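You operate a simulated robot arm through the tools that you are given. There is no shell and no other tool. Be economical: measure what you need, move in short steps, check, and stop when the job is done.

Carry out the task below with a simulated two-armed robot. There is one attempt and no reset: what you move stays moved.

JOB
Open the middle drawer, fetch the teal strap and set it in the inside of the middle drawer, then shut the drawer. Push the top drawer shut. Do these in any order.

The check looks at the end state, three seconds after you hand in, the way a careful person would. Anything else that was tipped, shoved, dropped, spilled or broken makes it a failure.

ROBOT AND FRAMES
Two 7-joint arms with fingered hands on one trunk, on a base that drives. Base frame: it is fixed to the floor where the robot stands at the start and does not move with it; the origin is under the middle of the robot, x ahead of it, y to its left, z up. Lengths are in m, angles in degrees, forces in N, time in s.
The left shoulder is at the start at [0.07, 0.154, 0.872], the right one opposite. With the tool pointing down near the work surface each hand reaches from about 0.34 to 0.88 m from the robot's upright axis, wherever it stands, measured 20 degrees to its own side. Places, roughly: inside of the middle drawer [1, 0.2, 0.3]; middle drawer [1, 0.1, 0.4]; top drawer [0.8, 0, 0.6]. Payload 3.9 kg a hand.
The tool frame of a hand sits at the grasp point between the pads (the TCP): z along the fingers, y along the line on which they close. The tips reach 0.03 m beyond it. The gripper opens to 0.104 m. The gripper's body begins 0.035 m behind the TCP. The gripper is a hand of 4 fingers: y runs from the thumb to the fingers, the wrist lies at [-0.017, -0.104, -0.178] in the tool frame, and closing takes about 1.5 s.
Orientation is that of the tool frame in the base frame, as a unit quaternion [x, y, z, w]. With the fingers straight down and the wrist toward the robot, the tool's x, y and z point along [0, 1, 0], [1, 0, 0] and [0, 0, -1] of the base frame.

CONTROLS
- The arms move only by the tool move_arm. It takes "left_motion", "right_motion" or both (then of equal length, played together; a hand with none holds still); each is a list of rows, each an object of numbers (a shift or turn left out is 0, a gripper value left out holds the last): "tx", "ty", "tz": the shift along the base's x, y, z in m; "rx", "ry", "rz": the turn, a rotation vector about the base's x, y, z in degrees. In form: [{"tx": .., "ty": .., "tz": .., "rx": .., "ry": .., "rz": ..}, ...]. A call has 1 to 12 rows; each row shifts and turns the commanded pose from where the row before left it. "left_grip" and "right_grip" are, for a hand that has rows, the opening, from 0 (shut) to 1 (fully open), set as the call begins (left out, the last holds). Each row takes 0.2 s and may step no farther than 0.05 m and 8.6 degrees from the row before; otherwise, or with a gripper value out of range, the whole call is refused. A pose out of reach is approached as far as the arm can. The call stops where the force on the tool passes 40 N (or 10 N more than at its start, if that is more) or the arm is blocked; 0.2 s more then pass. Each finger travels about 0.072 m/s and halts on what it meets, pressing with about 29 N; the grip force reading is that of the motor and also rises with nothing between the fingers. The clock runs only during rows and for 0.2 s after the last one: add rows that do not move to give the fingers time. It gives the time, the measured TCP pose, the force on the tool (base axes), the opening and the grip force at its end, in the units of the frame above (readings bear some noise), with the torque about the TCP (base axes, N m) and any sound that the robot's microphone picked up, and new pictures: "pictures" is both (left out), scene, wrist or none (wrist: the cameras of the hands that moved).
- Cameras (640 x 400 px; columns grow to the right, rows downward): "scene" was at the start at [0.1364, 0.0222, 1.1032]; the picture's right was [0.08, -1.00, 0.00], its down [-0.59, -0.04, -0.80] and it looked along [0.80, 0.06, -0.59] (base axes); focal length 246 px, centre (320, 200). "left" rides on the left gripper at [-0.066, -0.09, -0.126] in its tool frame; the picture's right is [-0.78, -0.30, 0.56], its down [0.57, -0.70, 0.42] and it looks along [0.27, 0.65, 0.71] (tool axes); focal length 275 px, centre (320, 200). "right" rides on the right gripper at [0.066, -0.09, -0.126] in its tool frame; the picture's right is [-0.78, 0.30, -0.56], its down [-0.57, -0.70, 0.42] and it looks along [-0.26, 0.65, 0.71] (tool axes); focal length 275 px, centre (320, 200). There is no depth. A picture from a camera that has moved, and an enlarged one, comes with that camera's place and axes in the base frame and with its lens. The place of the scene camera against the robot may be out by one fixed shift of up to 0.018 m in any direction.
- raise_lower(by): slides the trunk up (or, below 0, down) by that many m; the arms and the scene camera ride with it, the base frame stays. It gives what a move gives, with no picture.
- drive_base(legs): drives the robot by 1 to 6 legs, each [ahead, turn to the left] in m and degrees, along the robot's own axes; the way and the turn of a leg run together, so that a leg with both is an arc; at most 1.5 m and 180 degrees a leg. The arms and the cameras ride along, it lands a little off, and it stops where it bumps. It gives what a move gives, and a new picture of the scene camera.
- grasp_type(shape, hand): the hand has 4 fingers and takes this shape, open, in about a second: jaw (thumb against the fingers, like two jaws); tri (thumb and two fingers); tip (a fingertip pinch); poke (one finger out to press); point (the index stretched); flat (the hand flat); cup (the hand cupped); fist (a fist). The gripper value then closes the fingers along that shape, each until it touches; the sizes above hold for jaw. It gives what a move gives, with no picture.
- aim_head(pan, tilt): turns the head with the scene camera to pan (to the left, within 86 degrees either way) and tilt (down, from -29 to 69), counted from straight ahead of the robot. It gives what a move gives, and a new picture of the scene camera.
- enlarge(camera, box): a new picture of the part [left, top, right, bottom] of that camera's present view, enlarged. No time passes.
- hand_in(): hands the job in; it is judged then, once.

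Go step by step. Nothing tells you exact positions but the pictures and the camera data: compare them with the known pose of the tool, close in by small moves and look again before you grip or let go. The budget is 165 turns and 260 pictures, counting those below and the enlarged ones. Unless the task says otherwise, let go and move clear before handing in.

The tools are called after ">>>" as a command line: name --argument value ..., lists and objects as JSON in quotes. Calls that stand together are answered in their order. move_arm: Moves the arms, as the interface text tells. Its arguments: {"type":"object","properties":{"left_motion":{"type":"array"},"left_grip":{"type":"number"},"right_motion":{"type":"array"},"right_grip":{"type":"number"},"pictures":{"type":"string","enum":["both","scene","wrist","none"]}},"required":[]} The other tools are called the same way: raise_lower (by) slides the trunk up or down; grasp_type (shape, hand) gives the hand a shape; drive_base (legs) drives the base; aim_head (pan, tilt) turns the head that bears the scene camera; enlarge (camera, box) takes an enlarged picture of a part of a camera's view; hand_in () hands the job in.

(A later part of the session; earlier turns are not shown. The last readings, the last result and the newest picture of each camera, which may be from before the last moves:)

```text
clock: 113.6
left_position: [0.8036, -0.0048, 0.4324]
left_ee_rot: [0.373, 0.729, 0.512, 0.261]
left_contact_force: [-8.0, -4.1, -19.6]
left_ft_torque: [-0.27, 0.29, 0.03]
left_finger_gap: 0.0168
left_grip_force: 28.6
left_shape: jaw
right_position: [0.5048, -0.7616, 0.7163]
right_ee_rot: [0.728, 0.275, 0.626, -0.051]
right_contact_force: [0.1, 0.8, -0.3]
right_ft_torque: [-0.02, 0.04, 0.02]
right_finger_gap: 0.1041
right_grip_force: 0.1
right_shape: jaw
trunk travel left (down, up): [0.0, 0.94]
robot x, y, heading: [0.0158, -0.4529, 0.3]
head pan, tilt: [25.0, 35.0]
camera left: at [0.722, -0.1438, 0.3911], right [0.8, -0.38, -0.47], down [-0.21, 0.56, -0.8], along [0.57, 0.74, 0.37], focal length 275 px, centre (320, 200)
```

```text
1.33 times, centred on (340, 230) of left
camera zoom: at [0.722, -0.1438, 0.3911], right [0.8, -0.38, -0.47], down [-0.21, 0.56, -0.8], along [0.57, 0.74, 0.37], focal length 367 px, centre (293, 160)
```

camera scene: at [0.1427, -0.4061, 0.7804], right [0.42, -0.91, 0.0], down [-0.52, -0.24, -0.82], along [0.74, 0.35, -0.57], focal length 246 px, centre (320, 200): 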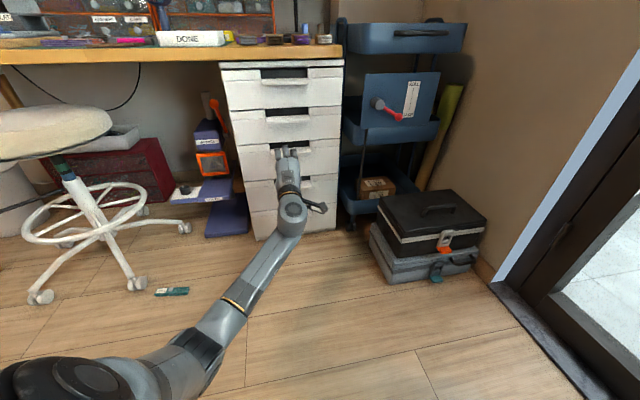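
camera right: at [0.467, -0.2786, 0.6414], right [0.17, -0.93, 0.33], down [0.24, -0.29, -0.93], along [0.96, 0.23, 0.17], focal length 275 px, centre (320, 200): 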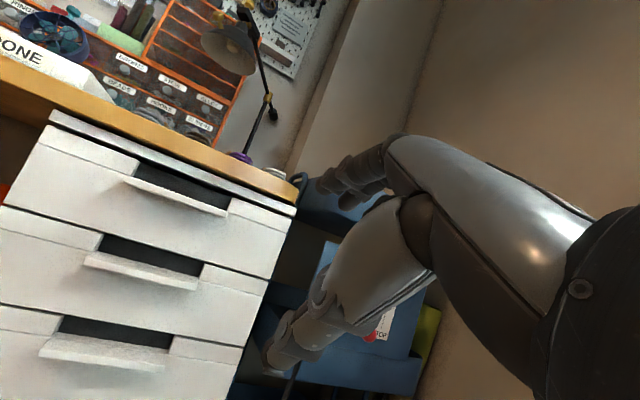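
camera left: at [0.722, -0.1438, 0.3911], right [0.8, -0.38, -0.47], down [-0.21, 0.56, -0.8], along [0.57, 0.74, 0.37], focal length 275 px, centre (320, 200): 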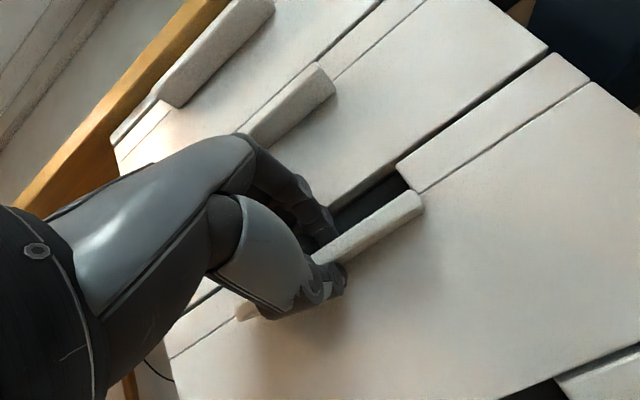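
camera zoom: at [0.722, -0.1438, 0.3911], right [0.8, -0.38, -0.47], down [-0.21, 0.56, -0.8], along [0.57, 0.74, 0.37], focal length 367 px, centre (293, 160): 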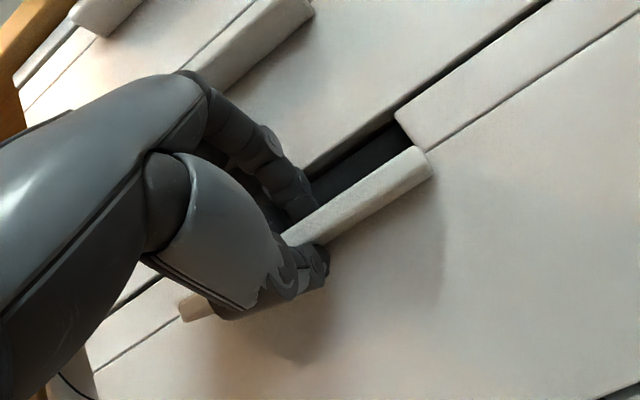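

The pull is pinched (gap 0.017). I'll pull along -n gently and check that the drawer follows.

>>> move_arm --left_motion '[{"tx": -0.0162, "ty": -0.0118}, {"tx": -0.02, "ty": -0.0145}, {"tx": -0.02, "ty": -0.0145}, {"tx": -0.02, "ty": -0.0145}, {}]' --left_grip 0 --pictures "both"

```text
clock: 114.8
left_position: [0.7282, -0.0589, 0.4338]
left_ee_rot: [0.373, 0.729, 0.512, 0.261]
left_contact_force: [2.2, -1.5, -20.9]
left_ft_torque: [-0.15, 0.14, -0.03]
left_finger_gap: 0.0155
left_grip_force: 29.1
left_shape: jaw
right_position: [0.5047, -0.7619, 0.7167]
right_ee_rot: [0.728, 0.274, 0.626, -0.051]
right_contact_force: [0.5, 0.0, 0.1]
right_ft_torque: [-0.01, -0.04, 0.01]
right_finger_gap: 0.1036
right_grip_force: 0.2
right_shape: jaw
trunk travel left (down, up): [0.0, 0.94]
robot x, y, heading: [0.0149, -0.4543, 0.3]
head pan, tilt: [25.0, 35.0]
camera scene: at [0.1444, -0.4051, 0.7798], right [0.43, -0.91, 0.0], down [-0.52, -0.25, -0.82], along [0.74, 0.35, -0.58], focal length 246 px, centre (320, 200)
camera left: at [0.646, -0.1985, 0.3915], right [0.8, -0.38, -0.47], down [-0.21, 0.56, -0.8], along [0.57, 0.74, 0.37], focal length 275 px, centre (320, 200)
```

scene: 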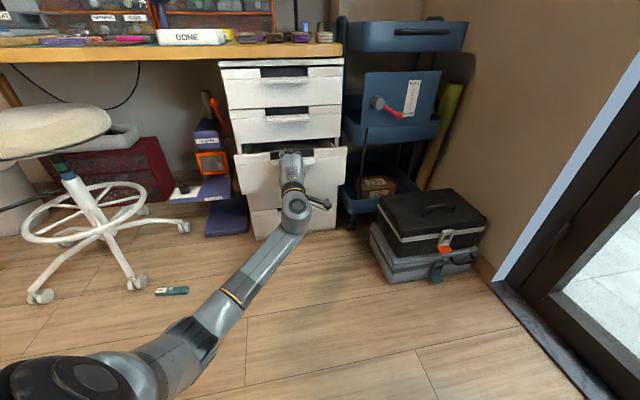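
left: 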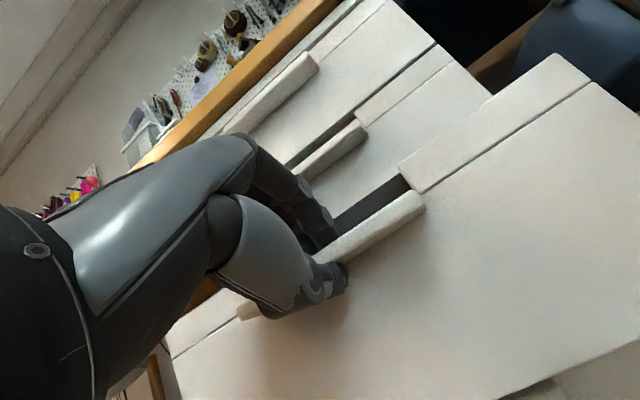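

The drawer is coming out (about 9 cm). I'll pull it another ~13 cm.

>>> move_arm --left_motion '[{"tx": -0.018, "ty": -0.013}, {"tx": -0.018, "ty": -0.013}, {"tx": -0.018, "ty": -0.013}, {"tx": -0.018, "ty": -0.013}, {"tx": -0.018, "ty": -0.013}, {"tx": -0.018, "ty": -0.013}, {}]' --left_grip 0 --pictures "both"

```text
clock: 116.4
left_position: [0.6203, -0.1375, 0.4345]
left_ee_rot: [0.373, 0.729, 0.512, 0.26]
left_contact_force: [4.0, -3.4, -23.7]
left_ft_torque: [-0.22, 0.2, -0.06]
left_finger_gap: 0.0154
left_grip_force: 28.7
left_shape: jaw
right_position: [0.5061, -0.7617, 0.7159]
right_ee_rot: [0.728, 0.274, 0.626, -0.05]
right_contact_force: [0.9, -0.4, 0.0]
right_ft_torque: [0.03, 0.0, -0.03]
right_finger_gap: 0.1038
right_grip_force: 0.1
right_shape: jaw
trunk travel left (down, up): [0.0, 0.94]
robot x, y, heading: [0.0155, -0.4573, -0.0]
head pan, tilt: [25.0, 35.0]
camera scene: at [0.1444, -0.4052, 0.7798], right [0.43, -0.91, 0.0], down [-0.52, -0.25, -0.82], along [0.74, 0.35, -0.58], focal length 246 px, centre (320, 200)
camera left: at [0.5381, -0.2767, 0.3924], right [0.8, -0.38, -0.47], down [-0.21, 0.56, -0.8], along [0.57, 0.74, 0.37], focal length 275 px, centre (320, 200)
```

scene: 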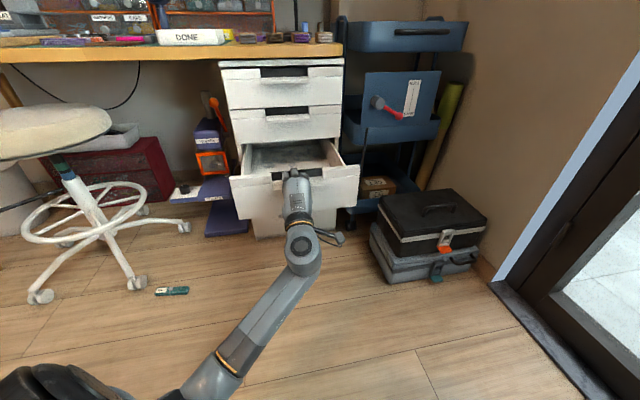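
left: 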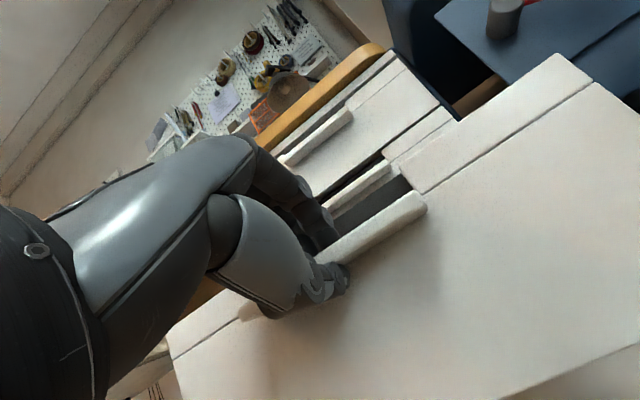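

The drawer is open about 23 cm. I'll release and back the hand away.

>>> move_arm --left_motion '[{}, {}, {}, {}, {"tx": -0.016, "ty": -0.012}, {"tx": -0.03, "ty": -0.022}, {"tx": -0.03, "ty": -0.022}, {}]' --left_grip 0.65 --pictures "none"

>>> aim_head --pan 35 --tilt 40

```text
clock: 118.4
left_position: [0.5387, -0.1763, 0.4689]
left_ee_rot: [0.352, 0.714, 0.543, 0.267]
left_contact_force: [-0.2, -0.6, 0.3]
left_ft_torque: [0.01, 0.0, 0.0]
left_finger_gap: 0.068
left_grip_force: 0.0
left_shape: jaw
right_position: [0.5003, -0.7656, 0.7186]
right_ee_rot: [0.724, 0.275, 0.631, -0.052]
right_contact_force: [0.0, -0.5, 0.2]
right_ft_torque: [0.0, 0.03, 0.01]
right_finger_gap: 0.1037
right_grip_force: 0.0
right_shape: jaw
trunk travel left (down, up): [0.0, 0.94]
robot x, y, heading: [0.0142, -0.4596, 0.5]
head pan, tilt: [25.0, 35.0]
stopped in row 8 (left hand): the arm was blocked; the commanded pose is now the measured one
```

```text
clock: 119.1
left_position: [0.541, -0.1759, 0.4663]
left_ee_rot: [0.353, 0.715, 0.543, 0.265]
left_contact_force: [0.7, -0.5, 0.7]
left_ft_torque: [0.01, 0.01, 0.01]
left_finger_gap: 0.0674
left_grip_force: 0.1
left_shape: jaw
right_position: [0.5005, -0.7653, 0.7184]
right_ee_rot: [0.725, 0.273, 0.631, -0.052]
right_contact_force: [-0.5, 0.1, -0.3]
right_ft_torque: [0.03, 0.0, 0.02]
right_finger_gap: 0.1037
right_grip_force: 0.1
right_shape: jaw
trunk travel left (down, up): [0.0, 0.94]
robot x, y, heading: [0.0155, -0.4598, 0.2]
head pan, tilt: [35.0, 40.0]
camera scene: at [0.1289, -0.3974, 0.7738], right [0.58, -0.82, 0.0], down [-0.52, -0.37, -0.77], along [0.63, 0.44, -0.64], focal length 246 px, centre (320, 200)
```

scene: 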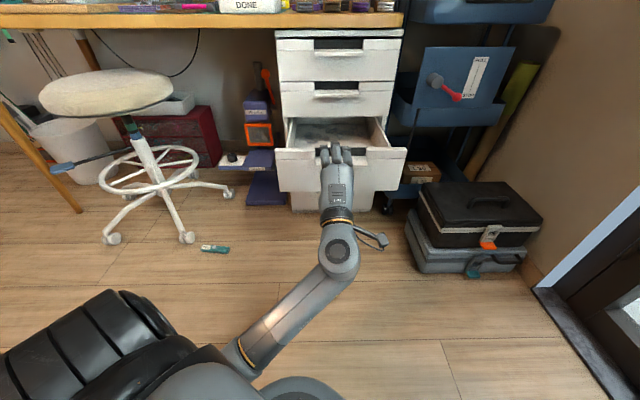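

The drawer stays open. The strap lies on the floor near [0.397, 0.292]. I'll turn left and move a little closer so the left hand can pick it up.

>>> drive_base --legs '[[0, 40], [0.12, 0]]'

>>> aim_head --pan 25 --tilt 55

```text
clock: 122.2
left_position: [0.3321, 0.1728, 0.4639]
left_ee_rot: [0.091, 0.793, 0.599, 0.065]
left_contact_force: [1.1, -0.1, 0.9]
left_ft_torque: [0.0, -0.05, 0.0]
left_finger_gap: 0.0673
left_grip_force: 0.1
left_shape: jaw
right_position: [0.6765, -0.3074, 0.7196]
right_ee_rot: [0.589, 0.504, 0.575, -0.262]
right_contact_force: [1.1, -0.1, 0.9]
right_ft_torque: [-0.01, -0.01, 0.02]
right_finger_gap: 0.1039
right_grip_force: 0.1
right_shape: jaw
trunk travel left (down, up): [0.0, 0.94]
robot x, y, heading: [0.1076, -0.3816, 39.8]
head pan, tilt: [35.0, 40.0]
camera scene: at [0.1652, -0.2557, 0.7736], right [0.96, -0.26, 0.0], down [-0.17, -0.62, -0.77], along [0.2, 0.74, -0.64], focal length 246 px, centre (320, 200)
```

scene: 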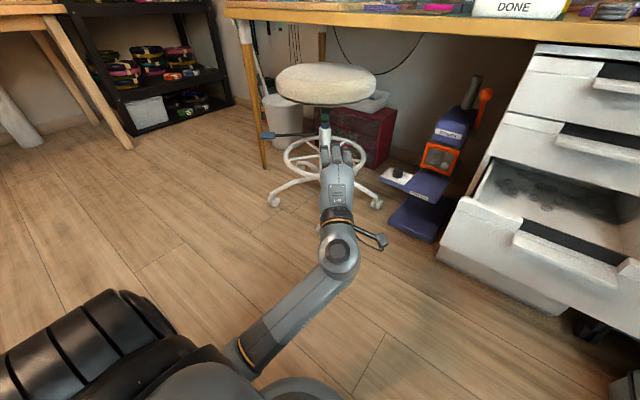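

```text
clock: 123.0
left_position: [0.3306, 0.1758, 0.4621]
left_ee_rot: [0.09, 0.793, 0.599, 0.063]
left_contact_force: [0.2, -0.2, -0.7]
left_ft_torque: [-0.01, -0.01, -0.03]
left_finger_gap: 0.0677
left_grip_force: 0.1
left_shape: jaw
right_position: [0.6762, -0.3041, 0.7183]
right_ee_rot: [0.591, 0.504, 0.574, -0.26]
right_contact_force: [-0.9, -0.5, -0.6]
right_ft_torque: [-0.01, -0.02, 0.04]
right_finger_gap: 0.1037
right_grip_force: 0.1
right_shape: jaw
trunk travel left (down, up): [0.0, 0.94]
robot x, y, heading: [0.105, -0.3831, 40.1]
head pan, tilt: [25.0, 55.0]
camera scene: at [0.1739, -0.27, 0.752], right [0.9, -0.43, 0.0], down [-0.35, -0.74, -0.58], along [0.25, 0.52, -0.82], focal length 246 px, centre (320, 200)
```

scene: 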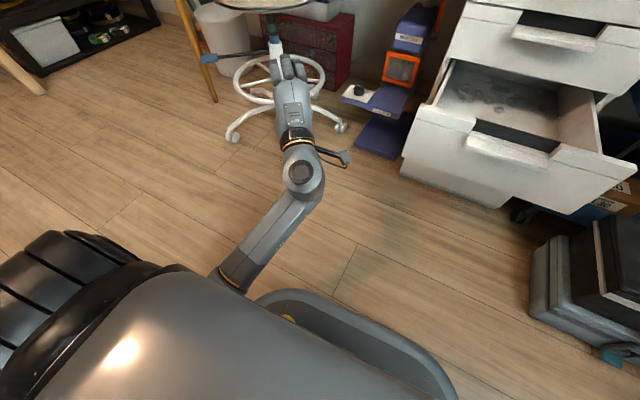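

The strap is behind the arm in this view; earlier pictures put it at [0.398, 0.30] lying along -58°. I'll turn the left hand to point straight down and yaw it to close across the strap.

>>> move_arm --left_motion '[{"rx": -8.0, "ry": 1.77}, {"rx": -8.0, "ry": 1.77}, {"rx": -8.0, "ry": 1.77}, {"rx": -8.0, "ry": 1.77}, {"rx": -8.0, "ry": 1.77}, {"rx": -8.0, "ry": 1.77}, {"rx": -8.0, "ry": 1.77}, {"rx": -8.0, "ry": 1.77}, {"rx": -8.0, "ry": 1.77}, {"rz": -8}, {"rz": -8}, {}]' --left_grip 0.6 --pictures "none"

>>> move_arm --left_motion '[{"rz": -8}, {"rz": -8}, {"rz": -8}, {"rz": -5}, {}]' --pictures "both"

```text
clock: 123.6
left_position: [0.3195, 0.1872, 0.4635]
left_ee_rot: [0.14, 0.832, 0.536, -0.023]
left_contact_force: [-0.5, 0.4, -0.4]
left_ft_torque: [-0.03, -0.01, 0.01]
left_finger_gap: 0.0624
left_grip_force: 0.0
left_shape: jaw
right_position: [0.6777, -0.3041, 0.716]
right_ee_rot: [0.591, 0.504, 0.573, -0.262]
right_contact_force: [0.5, 1.0, -0.5]
right_ft_torque: [0.01, 0.02, -0.01]
right_finger_gap: 0.1041
right_grip_force: 0.1
right_shape: jaw
trunk travel left (down, up): [0.0, 0.94]
robot x, y, heading: [0.1033, -0.3807, 39.5]
head pan, tilt: [25.0, 55.0]
stopped in row 3 (left hand): the arm was blocked; the commanded pose is now the measured one
```

```text
clock: 124.8
left_position: [0.3209, 0.1868, 0.4637]
left_ee_rot: [0.344, 0.771, 0.524, 0.114]
left_contact_force: [-0.7, 0.2, -0.3]
left_ft_torque: [-0.02, 0.02, -0.01]
left_finger_gap: 0.0624
left_grip_force: 0.0
left_shape: jaw
right_position: [0.6778, -0.3038, 0.7171]
right_ee_rot: [0.591, 0.505, 0.573, -0.261]
right_contact_force: [0.4, 0.3, 0.2]
right_ft_torque: [0.01, 0.0, -0.02]
right_finger_gap: 0.1039
right_grip_force: 0.0
right_shape: jaw
trunk travel left (down, up): [0.0, 0.94]
robot x, y, heading: [0.1101, -0.3812, 39.5]
head pan, tilt: [25.0, 55.0]
camera scene: at [0.1745, -0.2693, 0.7521], right [0.9, -0.43, 0.0], down [-0.35, -0.74, -0.57], along [0.24, 0.52, -0.82], focal length 246 px, centre (320, 200)
camera left: at [0.2646, 0.0335, 0.4262], right [0.75, -0.16, -0.64], down [-0.48, 0.53, -0.69], along [0.45, 0.83, 0.32], focal length 275 px, centre (320, 200)
```

scene: 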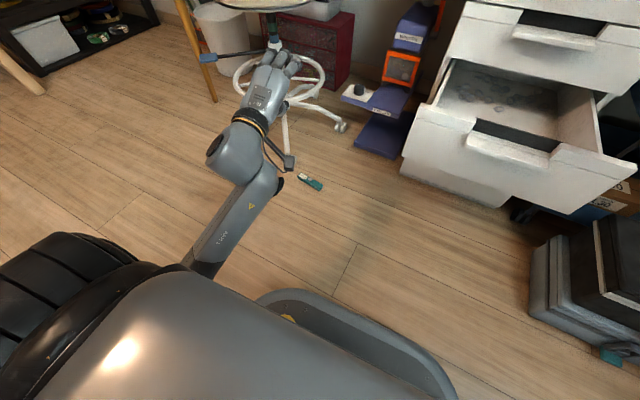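
left: 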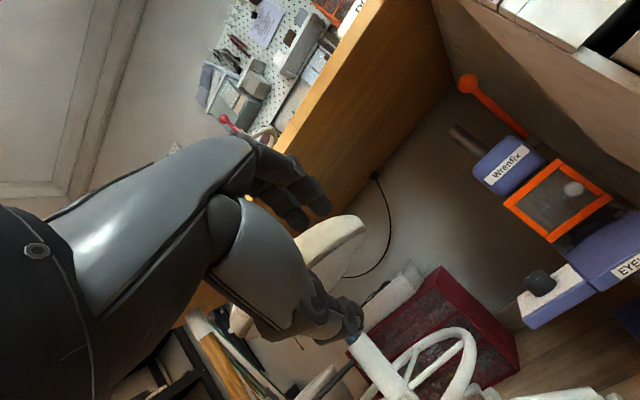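

Turning yaw freed the arm, and I can see the strap on the floor at right of the hand. Now I'll tip the hand down.

>>> move_arm --left_motion '[{"rx": -6.1, "ry": 5.35, "rz": -1.1}, {"rx": -6.1, "ry": 5.35, "rz": -1.1}, {"rx": -6.1, "ry": 5.35, "rz": -1.1}, {"rx": -6.1, "ry": 5.35, "rz": -1.1}, {"rx": -6.1, "ry": 5.35, "rz": -1.1}, {"rx": -6.1, "ry": 5.35, "rz": -1.1}, {"rx": -6.1, "ry": 5.35, "rz": -1.1}, {"rx": -6.1, "ry": 5.35, "rz": -1.1}, {}]' --pictures "both"

```text
clock: 126.8
left_position: [0.319, 0.1856, 0.4635]
left_ee_rot: [0.485, 0.874, -0.001, -0.002]
left_contact_force: [0.5, -0.3, 0.5]
left_ft_torque: [-0.01, 0.02, -0.01]
left_finger_gap: 0.0627
left_grip_force: 0.1
left_shape: jaw
right_position: [0.6767, -0.3034, 0.7173]
right_ee_rot: [0.591, 0.505, 0.573, -0.26]
right_contact_force: [0.5, 0.1, -0.3]
right_ft_torque: [0.02, 0.0, 0.05]
right_finger_gap: 0.1037
right_grip_force: 0.1
right_shape: jaw
trunk travel left (down, up): [0.0, 0.94]
robot x, y, heading: [0.1058, -0.3853, 39.9]
head pan, tilt: [25.0, 55.0]
camera scene: at [0.1745, -0.2693, 0.7521], right [0.9, -0.43, 0.0], down [-0.35, -0.74, -0.57], along [0.24, 0.52, -0.82], focal length 246 px, centre (320, 200)
camera left: at [0.2793, 0.0838, 0.5905], right [0.16, -0.82, -0.56], down [-0.9, 0.11, -0.42], along [0.41, 0.57, -0.72], focal length 275 px, centre (320, 200)
```

scene: 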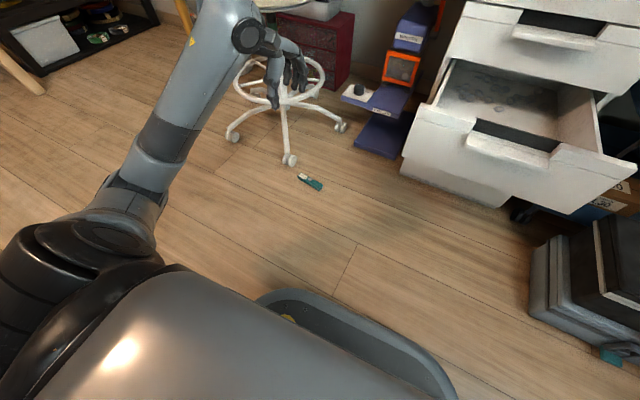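
left: 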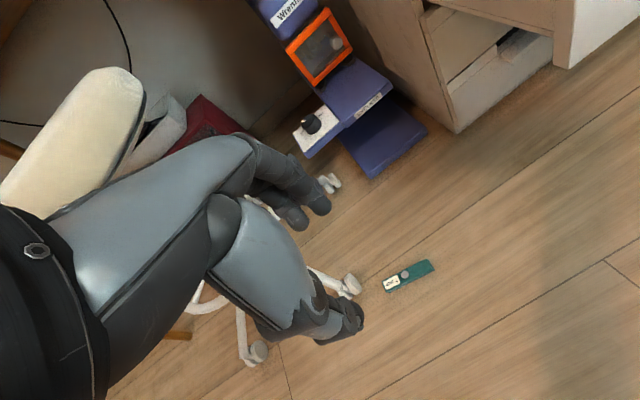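

I can see the strap lying knob-up on the floor; its centre is ≈[0.400, 0.274]. I'll move over it and lower in stages.

>>> move_arm --left_motion '[{"tx": 0.027, "ty": 0.03, "rz": -4}, {"tx": 0.027, "ty": 0.03}, {"tx": 0.027, "ty": 0.028}, {"tz": -0.045}, {"tz": -0.045}, {"tz": -0.045}, {"tz": -0.045}, {"tz": -0.045}, {"tz": -0.045}, {}]' --left_grip 0.6 --pictures "wrist"

```text
clock: 129.0
left_position: [0.401, 0.2752, 0.194]
left_ee_rot: [0.516, 0.856, 0.0, -0.001]
left_contact_force: [0.2, 0.5, 0.0]
left_ft_torque: [0.02, 0.03, 0.03]
left_finger_gap: 0.0628
left_grip_force: 0.2
left_shape: jaw
right_position: [0.6777, -0.3035, 0.7182]
right_ee_rot: [0.59, 0.505, 0.573, -0.261]
right_contact_force: [-0.1, -0.3, -0.1]
right_ft_torque: [0.0, -0.04, 0.0]
right_finger_gap: 0.1039
right_grip_force: 0.1
right_shape: jaw
trunk travel left (down, up): [0.0, 0.94]
robot x, y, heading: [0.1073, -0.3822, 39.9]
head pan, tilt: [25.0, 55.0]
camera left: at [0.3526, 0.1755, 0.3194], right [0.1, -0.82, -0.56], down [-0.89, 0.18, -0.42], along [0.45, 0.54, -0.71], focal length 275 px, centre (320, 200)
```

left: 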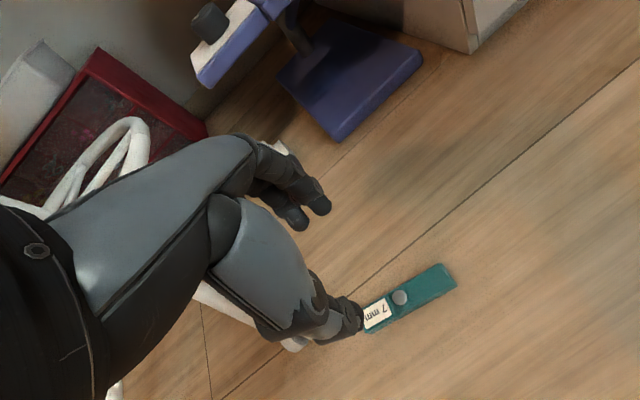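

Aligned over the strap. I'll lower the rest of the way, watching for contact with the floor.

>>> move_arm --left_motion '[{"tz": -0.04}, {"tz": -0.04}, {"tz": -0.035}, {"tz": -0.02}, {"tz": -0.012}, {"tz": -0.008}, {}]' --left_grip 0.6 --pictures "wrist"

>>> enlarge --camera "left" --box '[200, 160, 480, 360]'

```text
clock: 130.6
left_position: [0.4011, 0.2735, 0.0383]
left_ee_rot: [0.515, 0.857, 0.0, -0.001]
left_contact_force: [0.2, -0.6, 0.1]
left_ft_torque: [-0.01, -0.01, -0.02]
left_finger_gap: 0.0627
left_grip_force: 0.0
left_shape: jaw
right_position: [0.6764, -0.3038, 0.7167]
right_ee_rot: [0.59, 0.505, 0.573, -0.261]
right_contact_force: [0.7, 0.1, -0.7]
right_ft_torque: [0.03, -0.01, 0.01]
right_finger_gap: 0.1038
right_grip_force: 0.0
right_shape: jaw
trunk travel left (down, up): [0.0, 0.94]
robot x, y, heading: [0.1027, -0.382, 39.7]
head pan, tilt: [25.0, 55.0]
camera left: at [0.3535, 0.1747, 0.1653], right [0.1, -0.82, -0.56], down [-0.89, 0.18, -0.42], along [0.45, 0.54, -0.71], focal length 275 px, centre (320, 200)
```

left: 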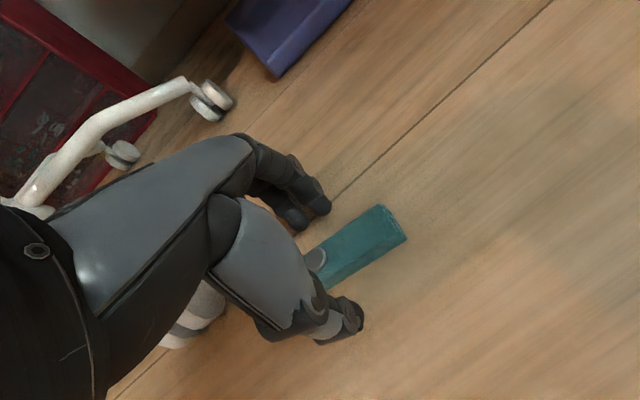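

```text
2.00 times, centred on (340, 260) of left
camera zoom: at [0.3535, 0.1747, 0.1653], right [0.1, -0.82, -0.56], down [-0.89, 0.18, -0.42], along [0.45, 0.54, -0.71], focal length 551 px, centre (280, 80)
```

zoom: 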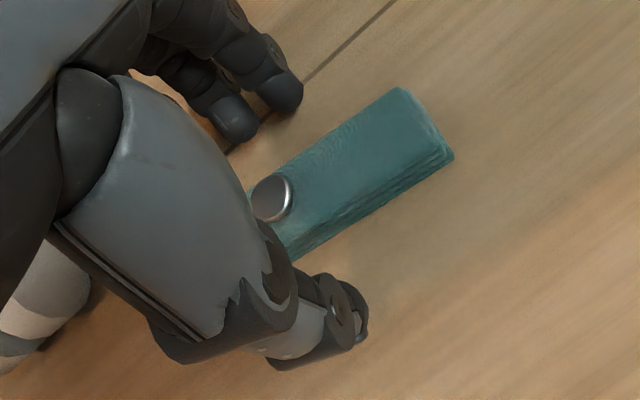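

The fingers straddle the strap. I'll close and lift a bit.

>>> move_arm --left_motion '[{"tz": -0.004}, {}, {}, {}, {}, {}, {}, {}]' --left_grip 0 --pictures "none"

>>> move_arm --left_motion '[{"tz": 0.02}, {"tz": 0.04}, {"tz": 0.04}, {}]' --pictures "wrist"

```text
clock: 132.4
left_position: [0.4011, 0.2747, 0.0345]
left_ee_rot: [0.515, 0.857, 0.001, -0.001]
left_contact_force: [0.4, -0.4, 1.1]
left_ft_torque: [0.0, 0.03, 0.0]
left_finger_gap: 0.0208
left_grip_force: 28.9
left_shape: jaw
right_position: [0.6772, -0.304, 0.7179]
right_ee_rot: [0.59, 0.505, 0.574, -0.26]
right_contact_force: [0.0, 0.9, 0.1]
right_ft_torque: [0.04, 0.0, 0.01]
right_finger_gap: 0.104
right_grip_force: 0.1
right_shape: jaw
trunk travel left (down, up): [0.0, 0.94]
robot x, y, heading: [0.1065, -0.3842, 39.8]
head pan, tilt: [25.0, 55.0]
```

```text
clock: 133.4
left_position: [0.4007, 0.275, 0.1351]
left_ee_rot: [0.515, 0.857, 0.0, -0.003]
left_contact_force: [0.7, -0.9, -0.2]
left_ft_torque: [0.0, -0.01, 0.02]
left_finger_gap: 0.0205
left_grip_force: 28.6
left_shape: jaw
right_position: [0.6762, -0.304, 0.717]
right_ee_rot: [0.59, 0.504, 0.574, -0.261]
right_contact_force: [-0.5, -0.7, 0.2]
right_ft_torque: [0.01, -0.01, -0.04]
right_finger_gap: 0.1035
right_grip_force: 0.1
right_shape: jaw
trunk travel left (down, up): [0.0, 0.94]
robot x, y, heading: [0.103, -0.3844, 39.8]
head pan, tilt: [25.0, 55.0]
camera left: at [0.3533, 0.1748, 0.2612], right [0.1, -0.82, -0.56], down [-0.89, 0.18, -0.42], along [0.45, 0.54, -0.71], focal length 275 px, centre (320, 200)
```

left: 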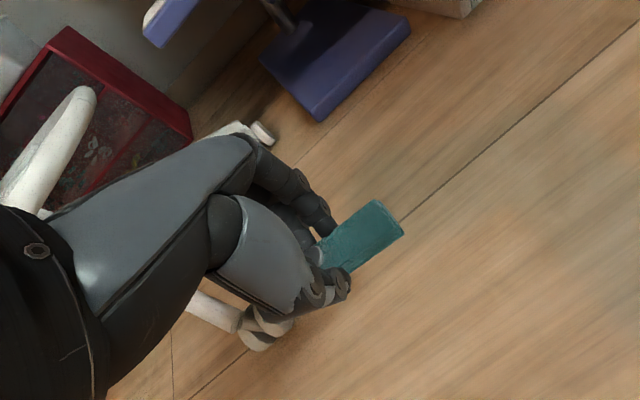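

The strap is held again; I'll keep the hand pointing down this time. I'll lift to z ≈ 0.6, pull in a bit, then turn back to heading 0 toward the open drawer.

>>> move_arm --left_motion '[{"tz": 0.045}, {"tz": 0.045}, {"tz": 0.045}, {"tz": 0.045}, {"tz": 0.045}, {"tz": 0.045}, {"tz": 0.045}, {"tz": 0.045}, {"tz": 0.045}, {"tz": 0.045, "tx": -0.01, "ty": -0.02}, {"tz": 0.01, "tx": -0.02, "ty": -0.04}, {"tx": -0.02, "ty": -0.04}]' --pictures "wrist"

```text
refused: row 10 steps farther than a row can; nothing moved
```

>>> move_arm --left_motion '[{"tz": 0.045}, {"tz": 0.045}, {"tz": 0.045}, {"tz": 0.045}, {"tz": 0.045}, {"tz": 0.045}, {"tz": 0.045}, {"tz": 0.045}, {"tz": 0.045}, {"tz": 0.045}, {"tx": -0.018, "ty": -0.04}, {"tx": -0.018, "ty": -0.04}]' --pictures "wrist"

```text
clock: 136.0
left_position: [0.3655, 0.1945, 0.5842]
left_ee_rot: [0.515, 0.857, -0.001, -0.002]
left_contact_force: [1.3, -0.1, -0.8]
left_ft_torque: [-0.02, -0.01, -0.02]
left_finger_gap: 0.0204
left_grip_force: 29.1
left_shape: jaw
right_position: [0.677, -0.304, 0.7181]
right_ee_rot: [0.591, 0.505, 0.573, -0.26]
right_contact_force: [-0.7, 0.3, 0.0]
right_ft_torque: [0.0, 0.0, -0.01]
right_finger_gap: 0.1039
right_grip_force: 0.0
right_shape: jaw
trunk travel left (down, up): [0.0, 0.94]
robot x, y, heading: [0.1047, -0.3815, 39.8]
head pan, tilt: [25.0, 55.0]
camera left: at [0.3183, 0.0948, 0.7108], right [0.1, -0.82, -0.56], down [-0.89, 0.18, -0.42], along [0.45, 0.54, -0.71], focal length 275 px, centre (320, 200)
```

left: 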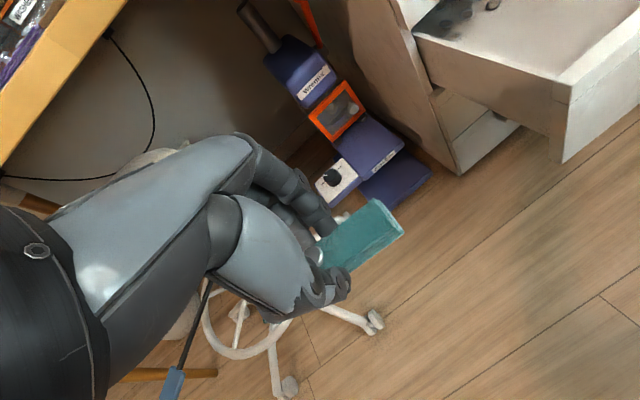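

Strap held level and high. I'll turn right 40° toward the drawer.

>>> drive_base --legs '[[0, -40]]'

>>> enlarge --camera "left" --box '[0, 0, 640, 400]'

```text
clock: 138.3
left_position: [0.6764, -0.1087, 0.5845]
left_ee_rot: [0.778, 0.628, -0.001, -0.002]
left_contact_force: [1.2, -0.6, -0.3]
left_ft_torque: [-0.01, -0.03, -0.02]
left_finger_gap: 0.0204
left_grip_force: 28.8
left_shape: jaw
right_position: [0.5924, -0.6907, 0.7162]
right_ee_rot: [0.728, 0.271, 0.628, -0.048]
right_contact_force: [0.0, -0.2, -0.7]
right_ft_torque: [-0.03, -0.01, -0.01]
right_finger_gap: 0.1038
right_grip_force: 0.1
right_shape: jaw
trunk travel left (down, up): [0.0, 0.94]
robot x, y, heading: [0.1044, -0.3827, -0.1]
head pan, tilt: [25.0, 55.0]
camera scene: at [0.2208, -0.3369, 0.7521], right [0.42, -0.91, 0.0], down [-0.74, -0.34, -0.57], along [0.52, 0.24, -0.82], focal length 246 px, centre (320, 200)
```

scene: 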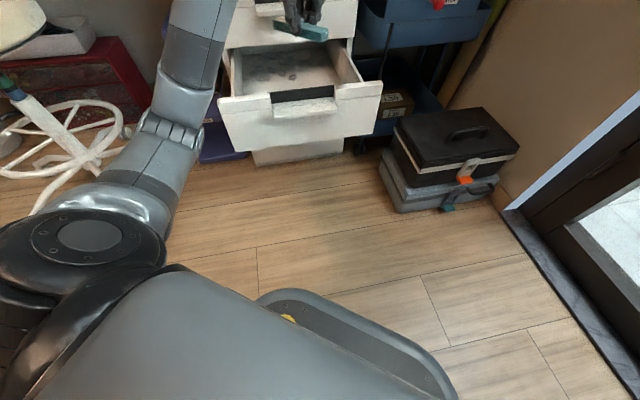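

```text
1.00 times, centred on (320, 200) of left
camera zoom: at [0.5754, -0.1538, 0.7107], right [-0.45, -0.69, -0.56], down [-0.57, 0.71, -0.42], along [0.69, 0.12, -0.71], focal length 275 px, centre (320, 200)
```

zoom: 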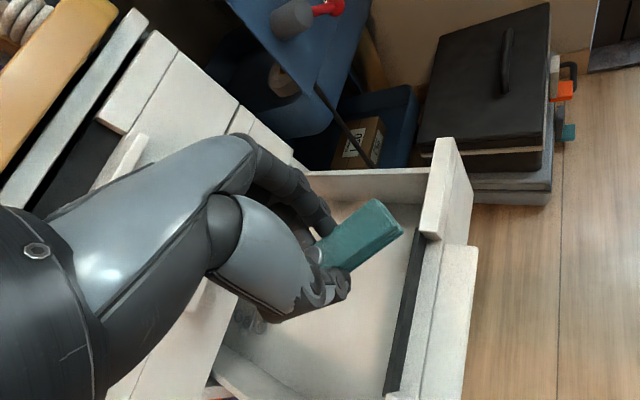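

The strap is over the drawer's front part. I'll move a bit further in over the middle of the opening, with a slight yaw, then look.

>>> move_arm --left_motion '[{"tx": 0.02, "ty": 0.024, "rz": 8}, {"tx": 0.02, "ty": 0.024, "rz": 8}, {"tx": 0.018, "ty": 0.022, "rz": 8}, {"rz": 8}, {}]' --pictures "both"

```text
clock: 139.5
left_position: [0.734, -0.0393, 0.5861]
left_ee_rot: [0.575, 0.818, 0.0, -0.001]
left_contact_force: [-0.6, -0.1, 0.3]
left_ft_torque: [0.0, 0.02, 0.03]
left_finger_gap: 0.0202
left_grip_force: 28.6
left_shape: jaw
right_position: [0.5929, -0.6902, 0.7172]
right_ee_rot: [0.728, 0.271, 0.628, -0.048]
right_contact_force: [-0.3, 0.6, 0.2]
right_ft_torque: [-0.04, 0.0, -0.01]
right_finger_gap: 0.1041
right_grip_force: 0.1
right_shape: jaw
trunk travel left (down, up): [0.0, 0.94]
robot x, y, heading: [0.106, -0.3836, -0.5]
head pan, tilt: [25.0, 55.0]
camera scene: at [0.2208, -0.3368, 0.7521], right [0.42, -0.91, 0.0], down [-0.74, -0.34, -0.57], along [0.52, 0.24, -0.82], focal length 246 px, centre (320, 200)
camera left: at [0.6733, -0.1306, 0.7108], right [-0.02, -0.83, -0.56], down [-0.86, 0.3, -0.42], along [0.52, 0.47, -0.71], focal length 275 px, centre (320, 200)
```

scene: 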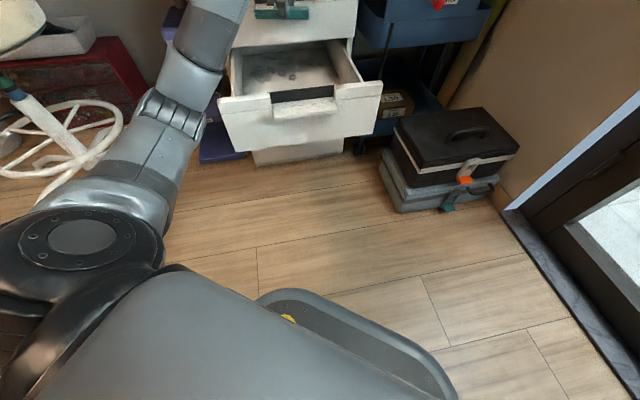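
left: 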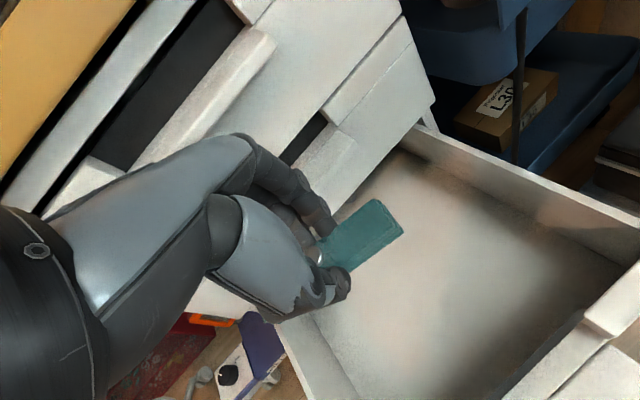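

The drawer's inside is below and slightly to the right. I'll shift right 3.5 cm, lower partway and look.

>>> move_arm --left_motion '[{"tx": 0.013, "ty": -0.034}, {"tz": -0.04}, {"tz": -0.04}, {"tz": -0.03}, {}]' --pictures "wrist"

>>> aim_head --pan 25 --tilt 35

```text
clock: 140.7
left_position: [0.7487, -0.0734, 0.4745]
left_ee_rot: [0.575, 0.818, 0.0, -0.002]
left_contact_force: [-0.8, 0.0, -0.2]
left_ft_torque: [-0.01, 0.01, 0.0]
left_finger_gap: 0.0204
left_grip_force: 29.0
left_shape: jaw
right_position: [0.5936, -0.6915, 0.7178]
right_ee_rot: [0.728, 0.272, 0.628, -0.047]
right_contact_force: [0.0, -0.6, -0.3]
right_ft_torque: [0.0, -0.01, 0.0]
right_finger_gap: 0.1037
right_grip_force: 0.0
right_shape: jaw
trunk travel left (down, up): [0.0, 0.94]
robot x, y, heading: [0.1048, -0.3825, -0.2]
head pan, tilt: [25.0, 55.0]
camera left: at [0.687, -0.1648, 0.6003], right [-0.02, -0.83, -0.56], down [-0.85, 0.3, -0.42], along [0.52, 0.47, -0.71], focal length 275 px, centre (320, 200)
```

left: 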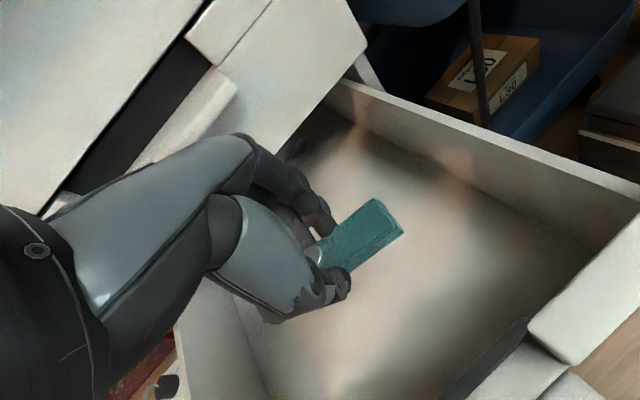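

```text
clock: 141.5
left_position: [0.7494, -0.0729, 0.4744]
left_ee_rot: [0.575, 0.818, 0.0, -0.002]
left_contact_force: [-0.3, -0.4, -0.1]
left_ft_torque: [0.01, -0.03, 0.01]
left_finger_gap: 0.0204
left_grip_force: 29.0
left_shape: jaw
right_position: [0.5937, -0.6893, 0.7179]
right_ee_rot: [0.727, 0.272, 0.628, -0.049]
right_contact_force: [0.0, -0.1, -0.3]
right_ft_torque: [0.02, 0.0, 0.01]
right_finger_gap: 0.1037
right_grip_force: 0.1
right_shape: jaw
trunk travel left (down, up): [0.0, 0.94]
robot x, y, heading: [0.1045, -0.3799, -0.4]
head pan, tilt: [25.0, 35.0]
camera scene: at [0.2353, -0.3301, 0.7803], right [0.42, -0.91, 0.0], down [-0.52, -0.24, -0.82], along [0.74, 0.34, -0.57], focal length 246 px, centre (320, 200)
```

scene: 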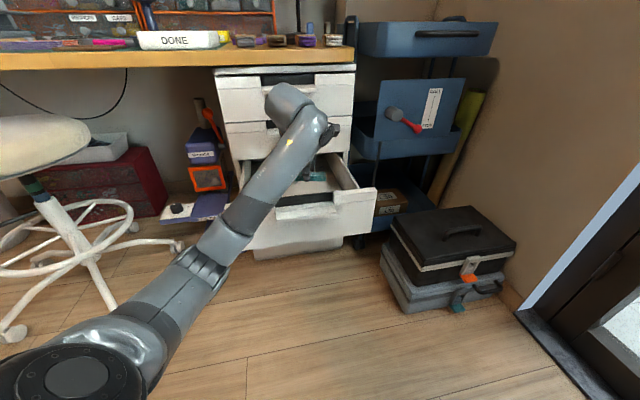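

The strap is centred over the drawer floor. I'll lower slowly until near or touching the floor.

>>> move_arm --left_motion '[{"tz": -0.03}, {"tz": -0.025}, {"tz": -0.02}, {"tz": -0.015}, {"tz": -0.01}, {}]' --pictures "wrist"

```text
clock: 142.9
left_position: [0.7473, -0.0725, 0.3738]
left_ee_rot: [0.574, 0.819, 0.0, -0.002]
left_contact_force: [0.2, -0.6, -0.6]
left_ft_torque: [-0.04, 0.03, 0.0]
left_finger_gap: 0.0203
left_grip_force: 29.1
left_shape: jaw
right_position: [0.5928, -0.6896, 0.717]
right_ee_rot: [0.728, 0.271, 0.628, -0.048]
right_contact_force: [-0.1, 0.0, -0.2]
right_ft_torque: [-0.01, -0.01, 0.01]
right_finger_gap: 0.1037
right_grip_force: 0.0
right_shape: jaw
trunk travel left (down, up): [0.0, 0.94]
robot x, y, heading: [0.106, -0.3829, -0.4]
head pan, tilt: [25.0, 35.0]
camera left: at [0.6855, -0.1643, 0.4998], right [-0.02, -0.83, -0.56], down [-0.86, 0.3, -0.42], along [0.52, 0.47, -0.71], focal length 275 px, centre (320, 200)
```

left: 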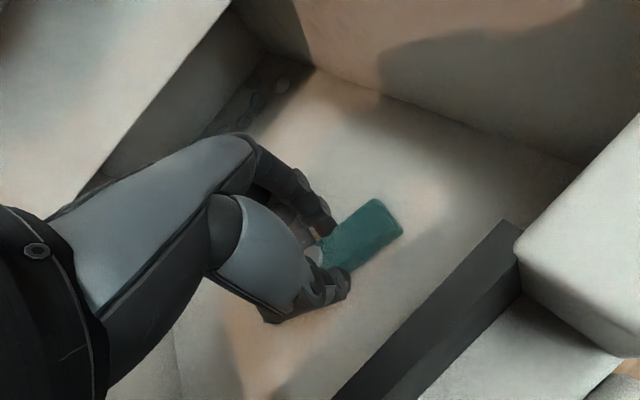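

Nearly there; I'll lower in fine steps until it touches.

>>> move_arm --left_motion '[{"tz": -0.008}, {"tz": -0.008}, {"tz": -0.006}, {}]' --pictures "none"

```text
clock: 143.8
left_position: [0.7498, -0.072, 0.3661]
left_ee_rot: [0.573, 0.819, 0.012, 0.01]
left_contact_force: [0.4, 0.5, 19.3]
left_ft_torque: [0.05, 0.08, 0.0]
left_finger_gap: 0.0223
left_grip_force: 28.9
left_shape: jaw
right_position: [0.5917, -0.6909, 0.7176]
right_ee_rot: [0.727, 0.272, 0.629, -0.049]
right_contact_force: [-0.5, -0.2, 0.2]
right_ft_torque: [0.01, -0.04, 0.01]
right_finger_gap: 0.1039
right_grip_force: 0.0
right_shape: jaw
trunk travel left (down, up): [0.0, 0.94]
robot x, y, heading: [0.1097, -0.3803, -0.3]
head pan, tilt: [25.0, 35.0]
stopped in row 4 (left hand): the force on the tool passed its limit (the readings are from after the stop); the commanded pose is now the measured one
```

It's on the drawer floor. I'll raise a hair, open partway to release, and lift out.

>>> move_arm --left_motion '[{"tz": 0.003}, {}, {}, {}, {}]' --left_grip 0.5 --pictures "none"

>>> move_arm --left_motion '[{"tz": 0.02}, {"tz": 0.04}, {"tz": 0.045}, {"tz": 0.045}, {"tz": 0.04}, {}]' --pictures "wrist"

```text
clock: 145.0
left_position: [0.7492, -0.0726, 0.3642]
left_ee_rot: [0.574, 0.819, 0.006, 0.005]
left_contact_force: [1.8, -2.6, 14.4]
left_ft_torque: [-0.39, 0.35, 0.11]
left_finger_gap: 0.0507
left_grip_force: 0.0
left_shape: jaw
right_position: [0.5918, -0.6914, 0.7182]
right_ee_rot: [0.727, 0.271, 0.629, -0.048]
right_contact_force: [0.2, -0.6, -0.4]
right_ft_torque: [0.01, 0.0, -0.03]
right_finger_gap: 0.1039
right_grip_force: 0.1
right_shape: jaw
trunk travel left (down, up): [0.0, 0.94]
robot x, y, heading: [0.1068, -0.3818, -0.6]
head pan, tilt: [25.0, 35.0]
```

```text
clock: 146.4
left_position: [0.7479, -0.0717, 0.5538]
left_ee_rot: [0.574, 0.819, 0.006, 0.005]
left_contact_force: [0.1, -0.6, -0.3]
left_ft_torque: [0.0, 0.01, -0.07]
left_finger_gap: 0.0517
left_grip_force: 0.2
left_shape: jaw
right_position: [0.5928, -0.6894, 0.7169]
right_ee_rot: [0.727, 0.272, 0.628, -0.048]
right_contact_force: [-0.2, -0.2, 0.6]
right_ft_torque: [0.01, -0.01, 0.05]
right_finger_gap: 0.104
right_grip_force: 0.0
right_shape: jaw
trunk travel left (down, up): [0.0, 0.94]
robot x, y, heading: [0.1078, -0.3836, -0.3]
head pan, tilt: [25.0, 35.0]
camera left: at [0.6848, -0.1646, 0.6779], right [-0.01, -0.83, -0.56], down [-0.85, 0.3, -0.44], along [0.53, 0.47, -0.7], focal length 275 px, centre (320, 200)
```

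left: 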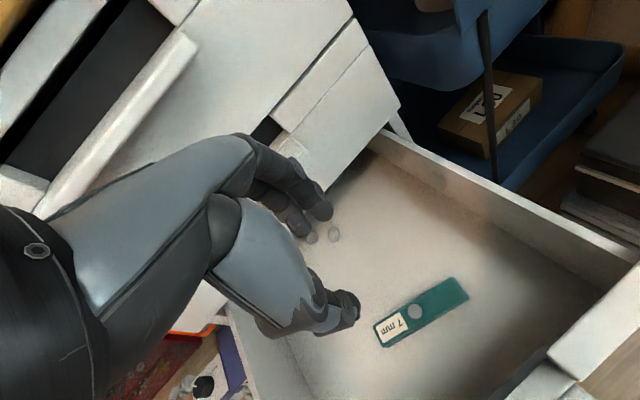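

The strap lies flat inside the drawer, well below the rim. Now I'll take the hand out over the front by backing up 0.2 m.

>>> drive_base --legs '[[-0.2, 0]]'

>>> grasp_type --shape "fist" --hand "left"

>>> move_arm --left_motion '[{"tx": -0.01, "ty": -0.04}, {"tx": -0.01, "ty": -0.04}, {"tx": -0.02, "ty": -0.02}, {"tz": -0.04}, {"tz": -0.04}, {"tz": -0.04}, {"tz": -0.03}, {}]' --pictures "both"

```text
clock: 148.0
left_position: [0.5494, -0.0711, 0.5521]
left_ee_rot: [0.575, 0.818, 0.006, 0.005]
left_contact_force: [1.0, -0.5, -0.2]
left_ft_torque: [-0.02, 0.01, 0.04]
left_finger_gap: 0.0519
left_grip_force: 0.0
left_shape: jaw
right_position: [0.3935, -0.689, 0.7175]
right_ee_rot: [0.728, 0.271, 0.628, -0.047]
right_contact_force: [-0.2, 0.1, 0.1]
right_ft_torque: [-0.01, -0.02, 0.01]
right_finger_gap: 0.1039
right_grip_force: 0.1
right_shape: jaw
trunk travel left (down, up): [0.0, 0.94]
robot x, y, heading: [-0.0962, -0.3797, -0.4]
head pan, tilt: [25.0, 35.0]
camera scene: at [0.0357, -0.329, 0.7804], right [0.42, -0.91, 0.0], down [-0.52, -0.24, -0.82], along [0.74, 0.34, -0.57], focal length 246 px, centre (320, 200)
```

scene: 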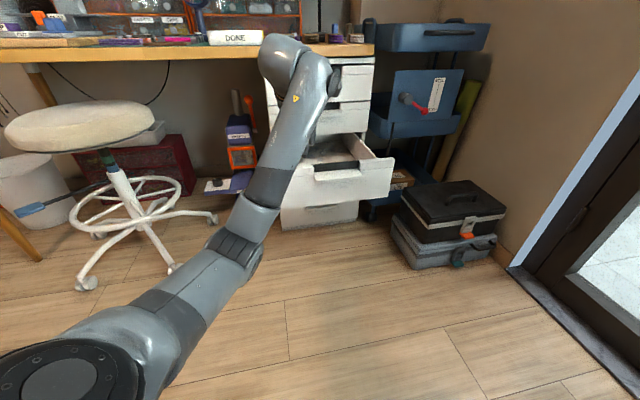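

```text
clock: 148.9
left_position: [0.5483, -0.072, 0.554]
left_ee_rot: [0.574, 0.819, 0.006, 0.005]
left_contact_force: [-0.2, -0.5, -0.9]
left_ft_torque: [0.01, 0.01, -0.01]
left_finger_gap: 0.0
left_grip_force: 0.1
left_shape: fist
right_position: [0.394, -0.6891, 0.7177]
right_ee_rot: [0.728, 0.271, 0.628, -0.048]
right_contact_force: [-0.1, -0.5, -0.1]
right_ft_torque: [0.01, -0.01, 0.01]
right_finger_gap: 0.1038
right_grip_force: 0.1
right_shape: jaw
trunk travel left (down, up): [0.0, 0.94]
robot x, y, heading: [-0.0966, -0.3804, -0.4]
head pan, tilt: [25.0, 35.0]
```

```text
clock: 150.7
left_position: [0.5076, -0.171, 0.4014]
left_ee_rot: [0.575, 0.818, 0.006, 0.005]
left_contact_force: [0.4, 1.0, 0.5]
left_ft_torque: [-0.02, 0.01, 0.04]
left_finger_gap: 0.0
left_grip_force: 0.2
left_shape: fist
right_position: [0.3928, -0.6894, 0.7166]
right_ee_rot: [0.728, 0.27, 0.628, -0.048]
right_contact_force: [-1.6, -0.1, -0.9]
right_ft_torque: [-0.01, -0.01, 0.02]
right_finger_gap: 0.1036
right_grip_force: 0.0
right_shape: jaw
trunk travel left (down, up): [0.0, 0.94]
robot x, y, heading: [-0.0918, -0.3835, -0.1]
head pan, tilt: [25.0, 35.0]
camera scene: at [0.0357, -0.3289, 0.7804], right [0.42, -0.91, 0.0], down [-0.52, -0.24, -0.82], along [0.74, 0.34, -0.57], focal length 246 px, centre (320, 200)
camera left: at [0.4441, -0.2634, 0.5273], right [-0.01, -0.83, -0.56], down [-0.85, 0.3, -0.44], along [0.53, 0.47, -0.7], focal length 275 px, centre (320, 200)
```

scene: 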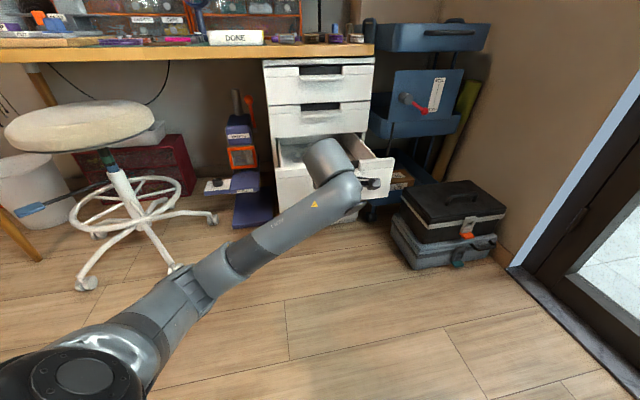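
left: 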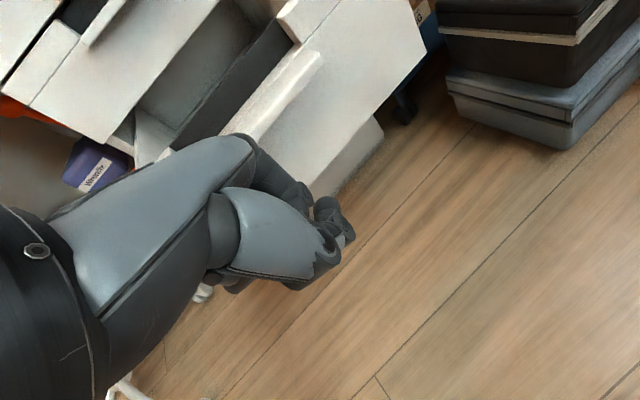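

The hand is in front of the drawer's panel, slightly left of its middle. I'll push inwards along the normal.

>>> move_arm --left_motion '[{"tx": 0.0324, "ty": 0.0235, "tz": -0.015}, {"tx": 0.0324, "ty": 0.0235}, {"tx": 0.0324, "ty": 0.0235}, {"tx": 0.0324, "ty": 0.0235}, {"tx": 0.0324, "ty": 0.0235}, {"tx": 0.0324, "ty": 0.0235}, {}]' --pictures "both"

```text
clock: 152.3
left_position: [0.7035, -0.0315, 0.3882]
left_ee_rot: [0.575, 0.818, 0.007, 0.005]
left_contact_force: [0.2, -0.3, 0.0]
left_ft_torque: [0.01, -0.01, 0.02]
left_finger_gap: 0.0001
left_grip_force: 0.1
left_shape: fist
right_position: [0.3935, -0.6894, 0.7173]
right_ee_rot: [0.728, 0.271, 0.628, -0.048]
right_contact_force: [-0.5, -0.9, 0.6]
right_ft_torque: [0.05, -0.02, 0.0]
right_finger_gap: 0.1036
right_grip_force: 0.0
right_shape: jaw
trunk travel left (down, up): [0.0, 0.94]
robot x, y, heading: [-0.0951, -0.3807, -0.3]
head pan, tilt: [25.0, 35.0]
camera scene: at [0.0357, -0.329, 0.7803], right [0.42, -0.91, 0.0], down [-0.52, -0.24, -0.82], along [0.74, 0.34, -0.57], focal length 246 px, centre (320, 200)
camera left: at [0.6399, -0.123, 0.5124], right [-0.01, -0.83, -0.56], down [-0.85, 0.3, -0.44], along [0.53, 0.47, -0.7], focal length 275 px, centre (320, 200)
```

scene: 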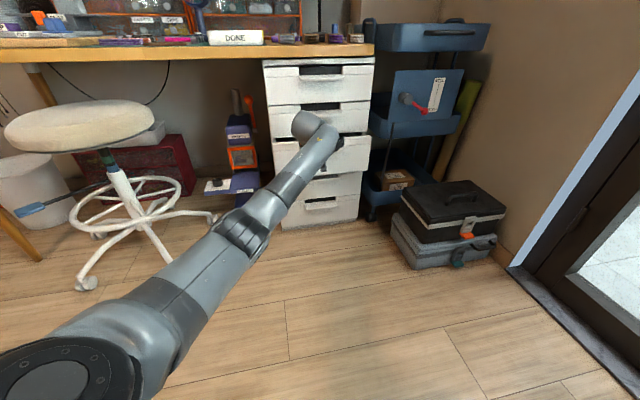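
left: 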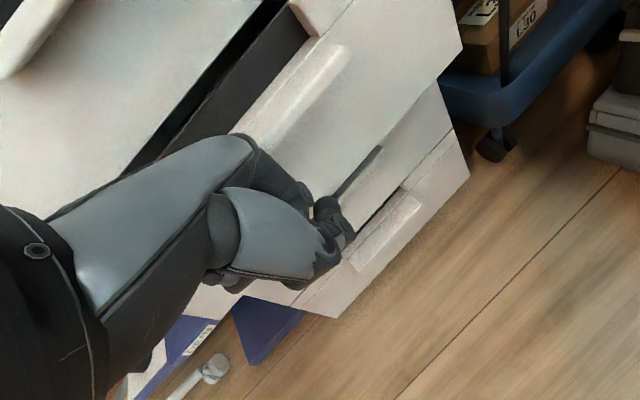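

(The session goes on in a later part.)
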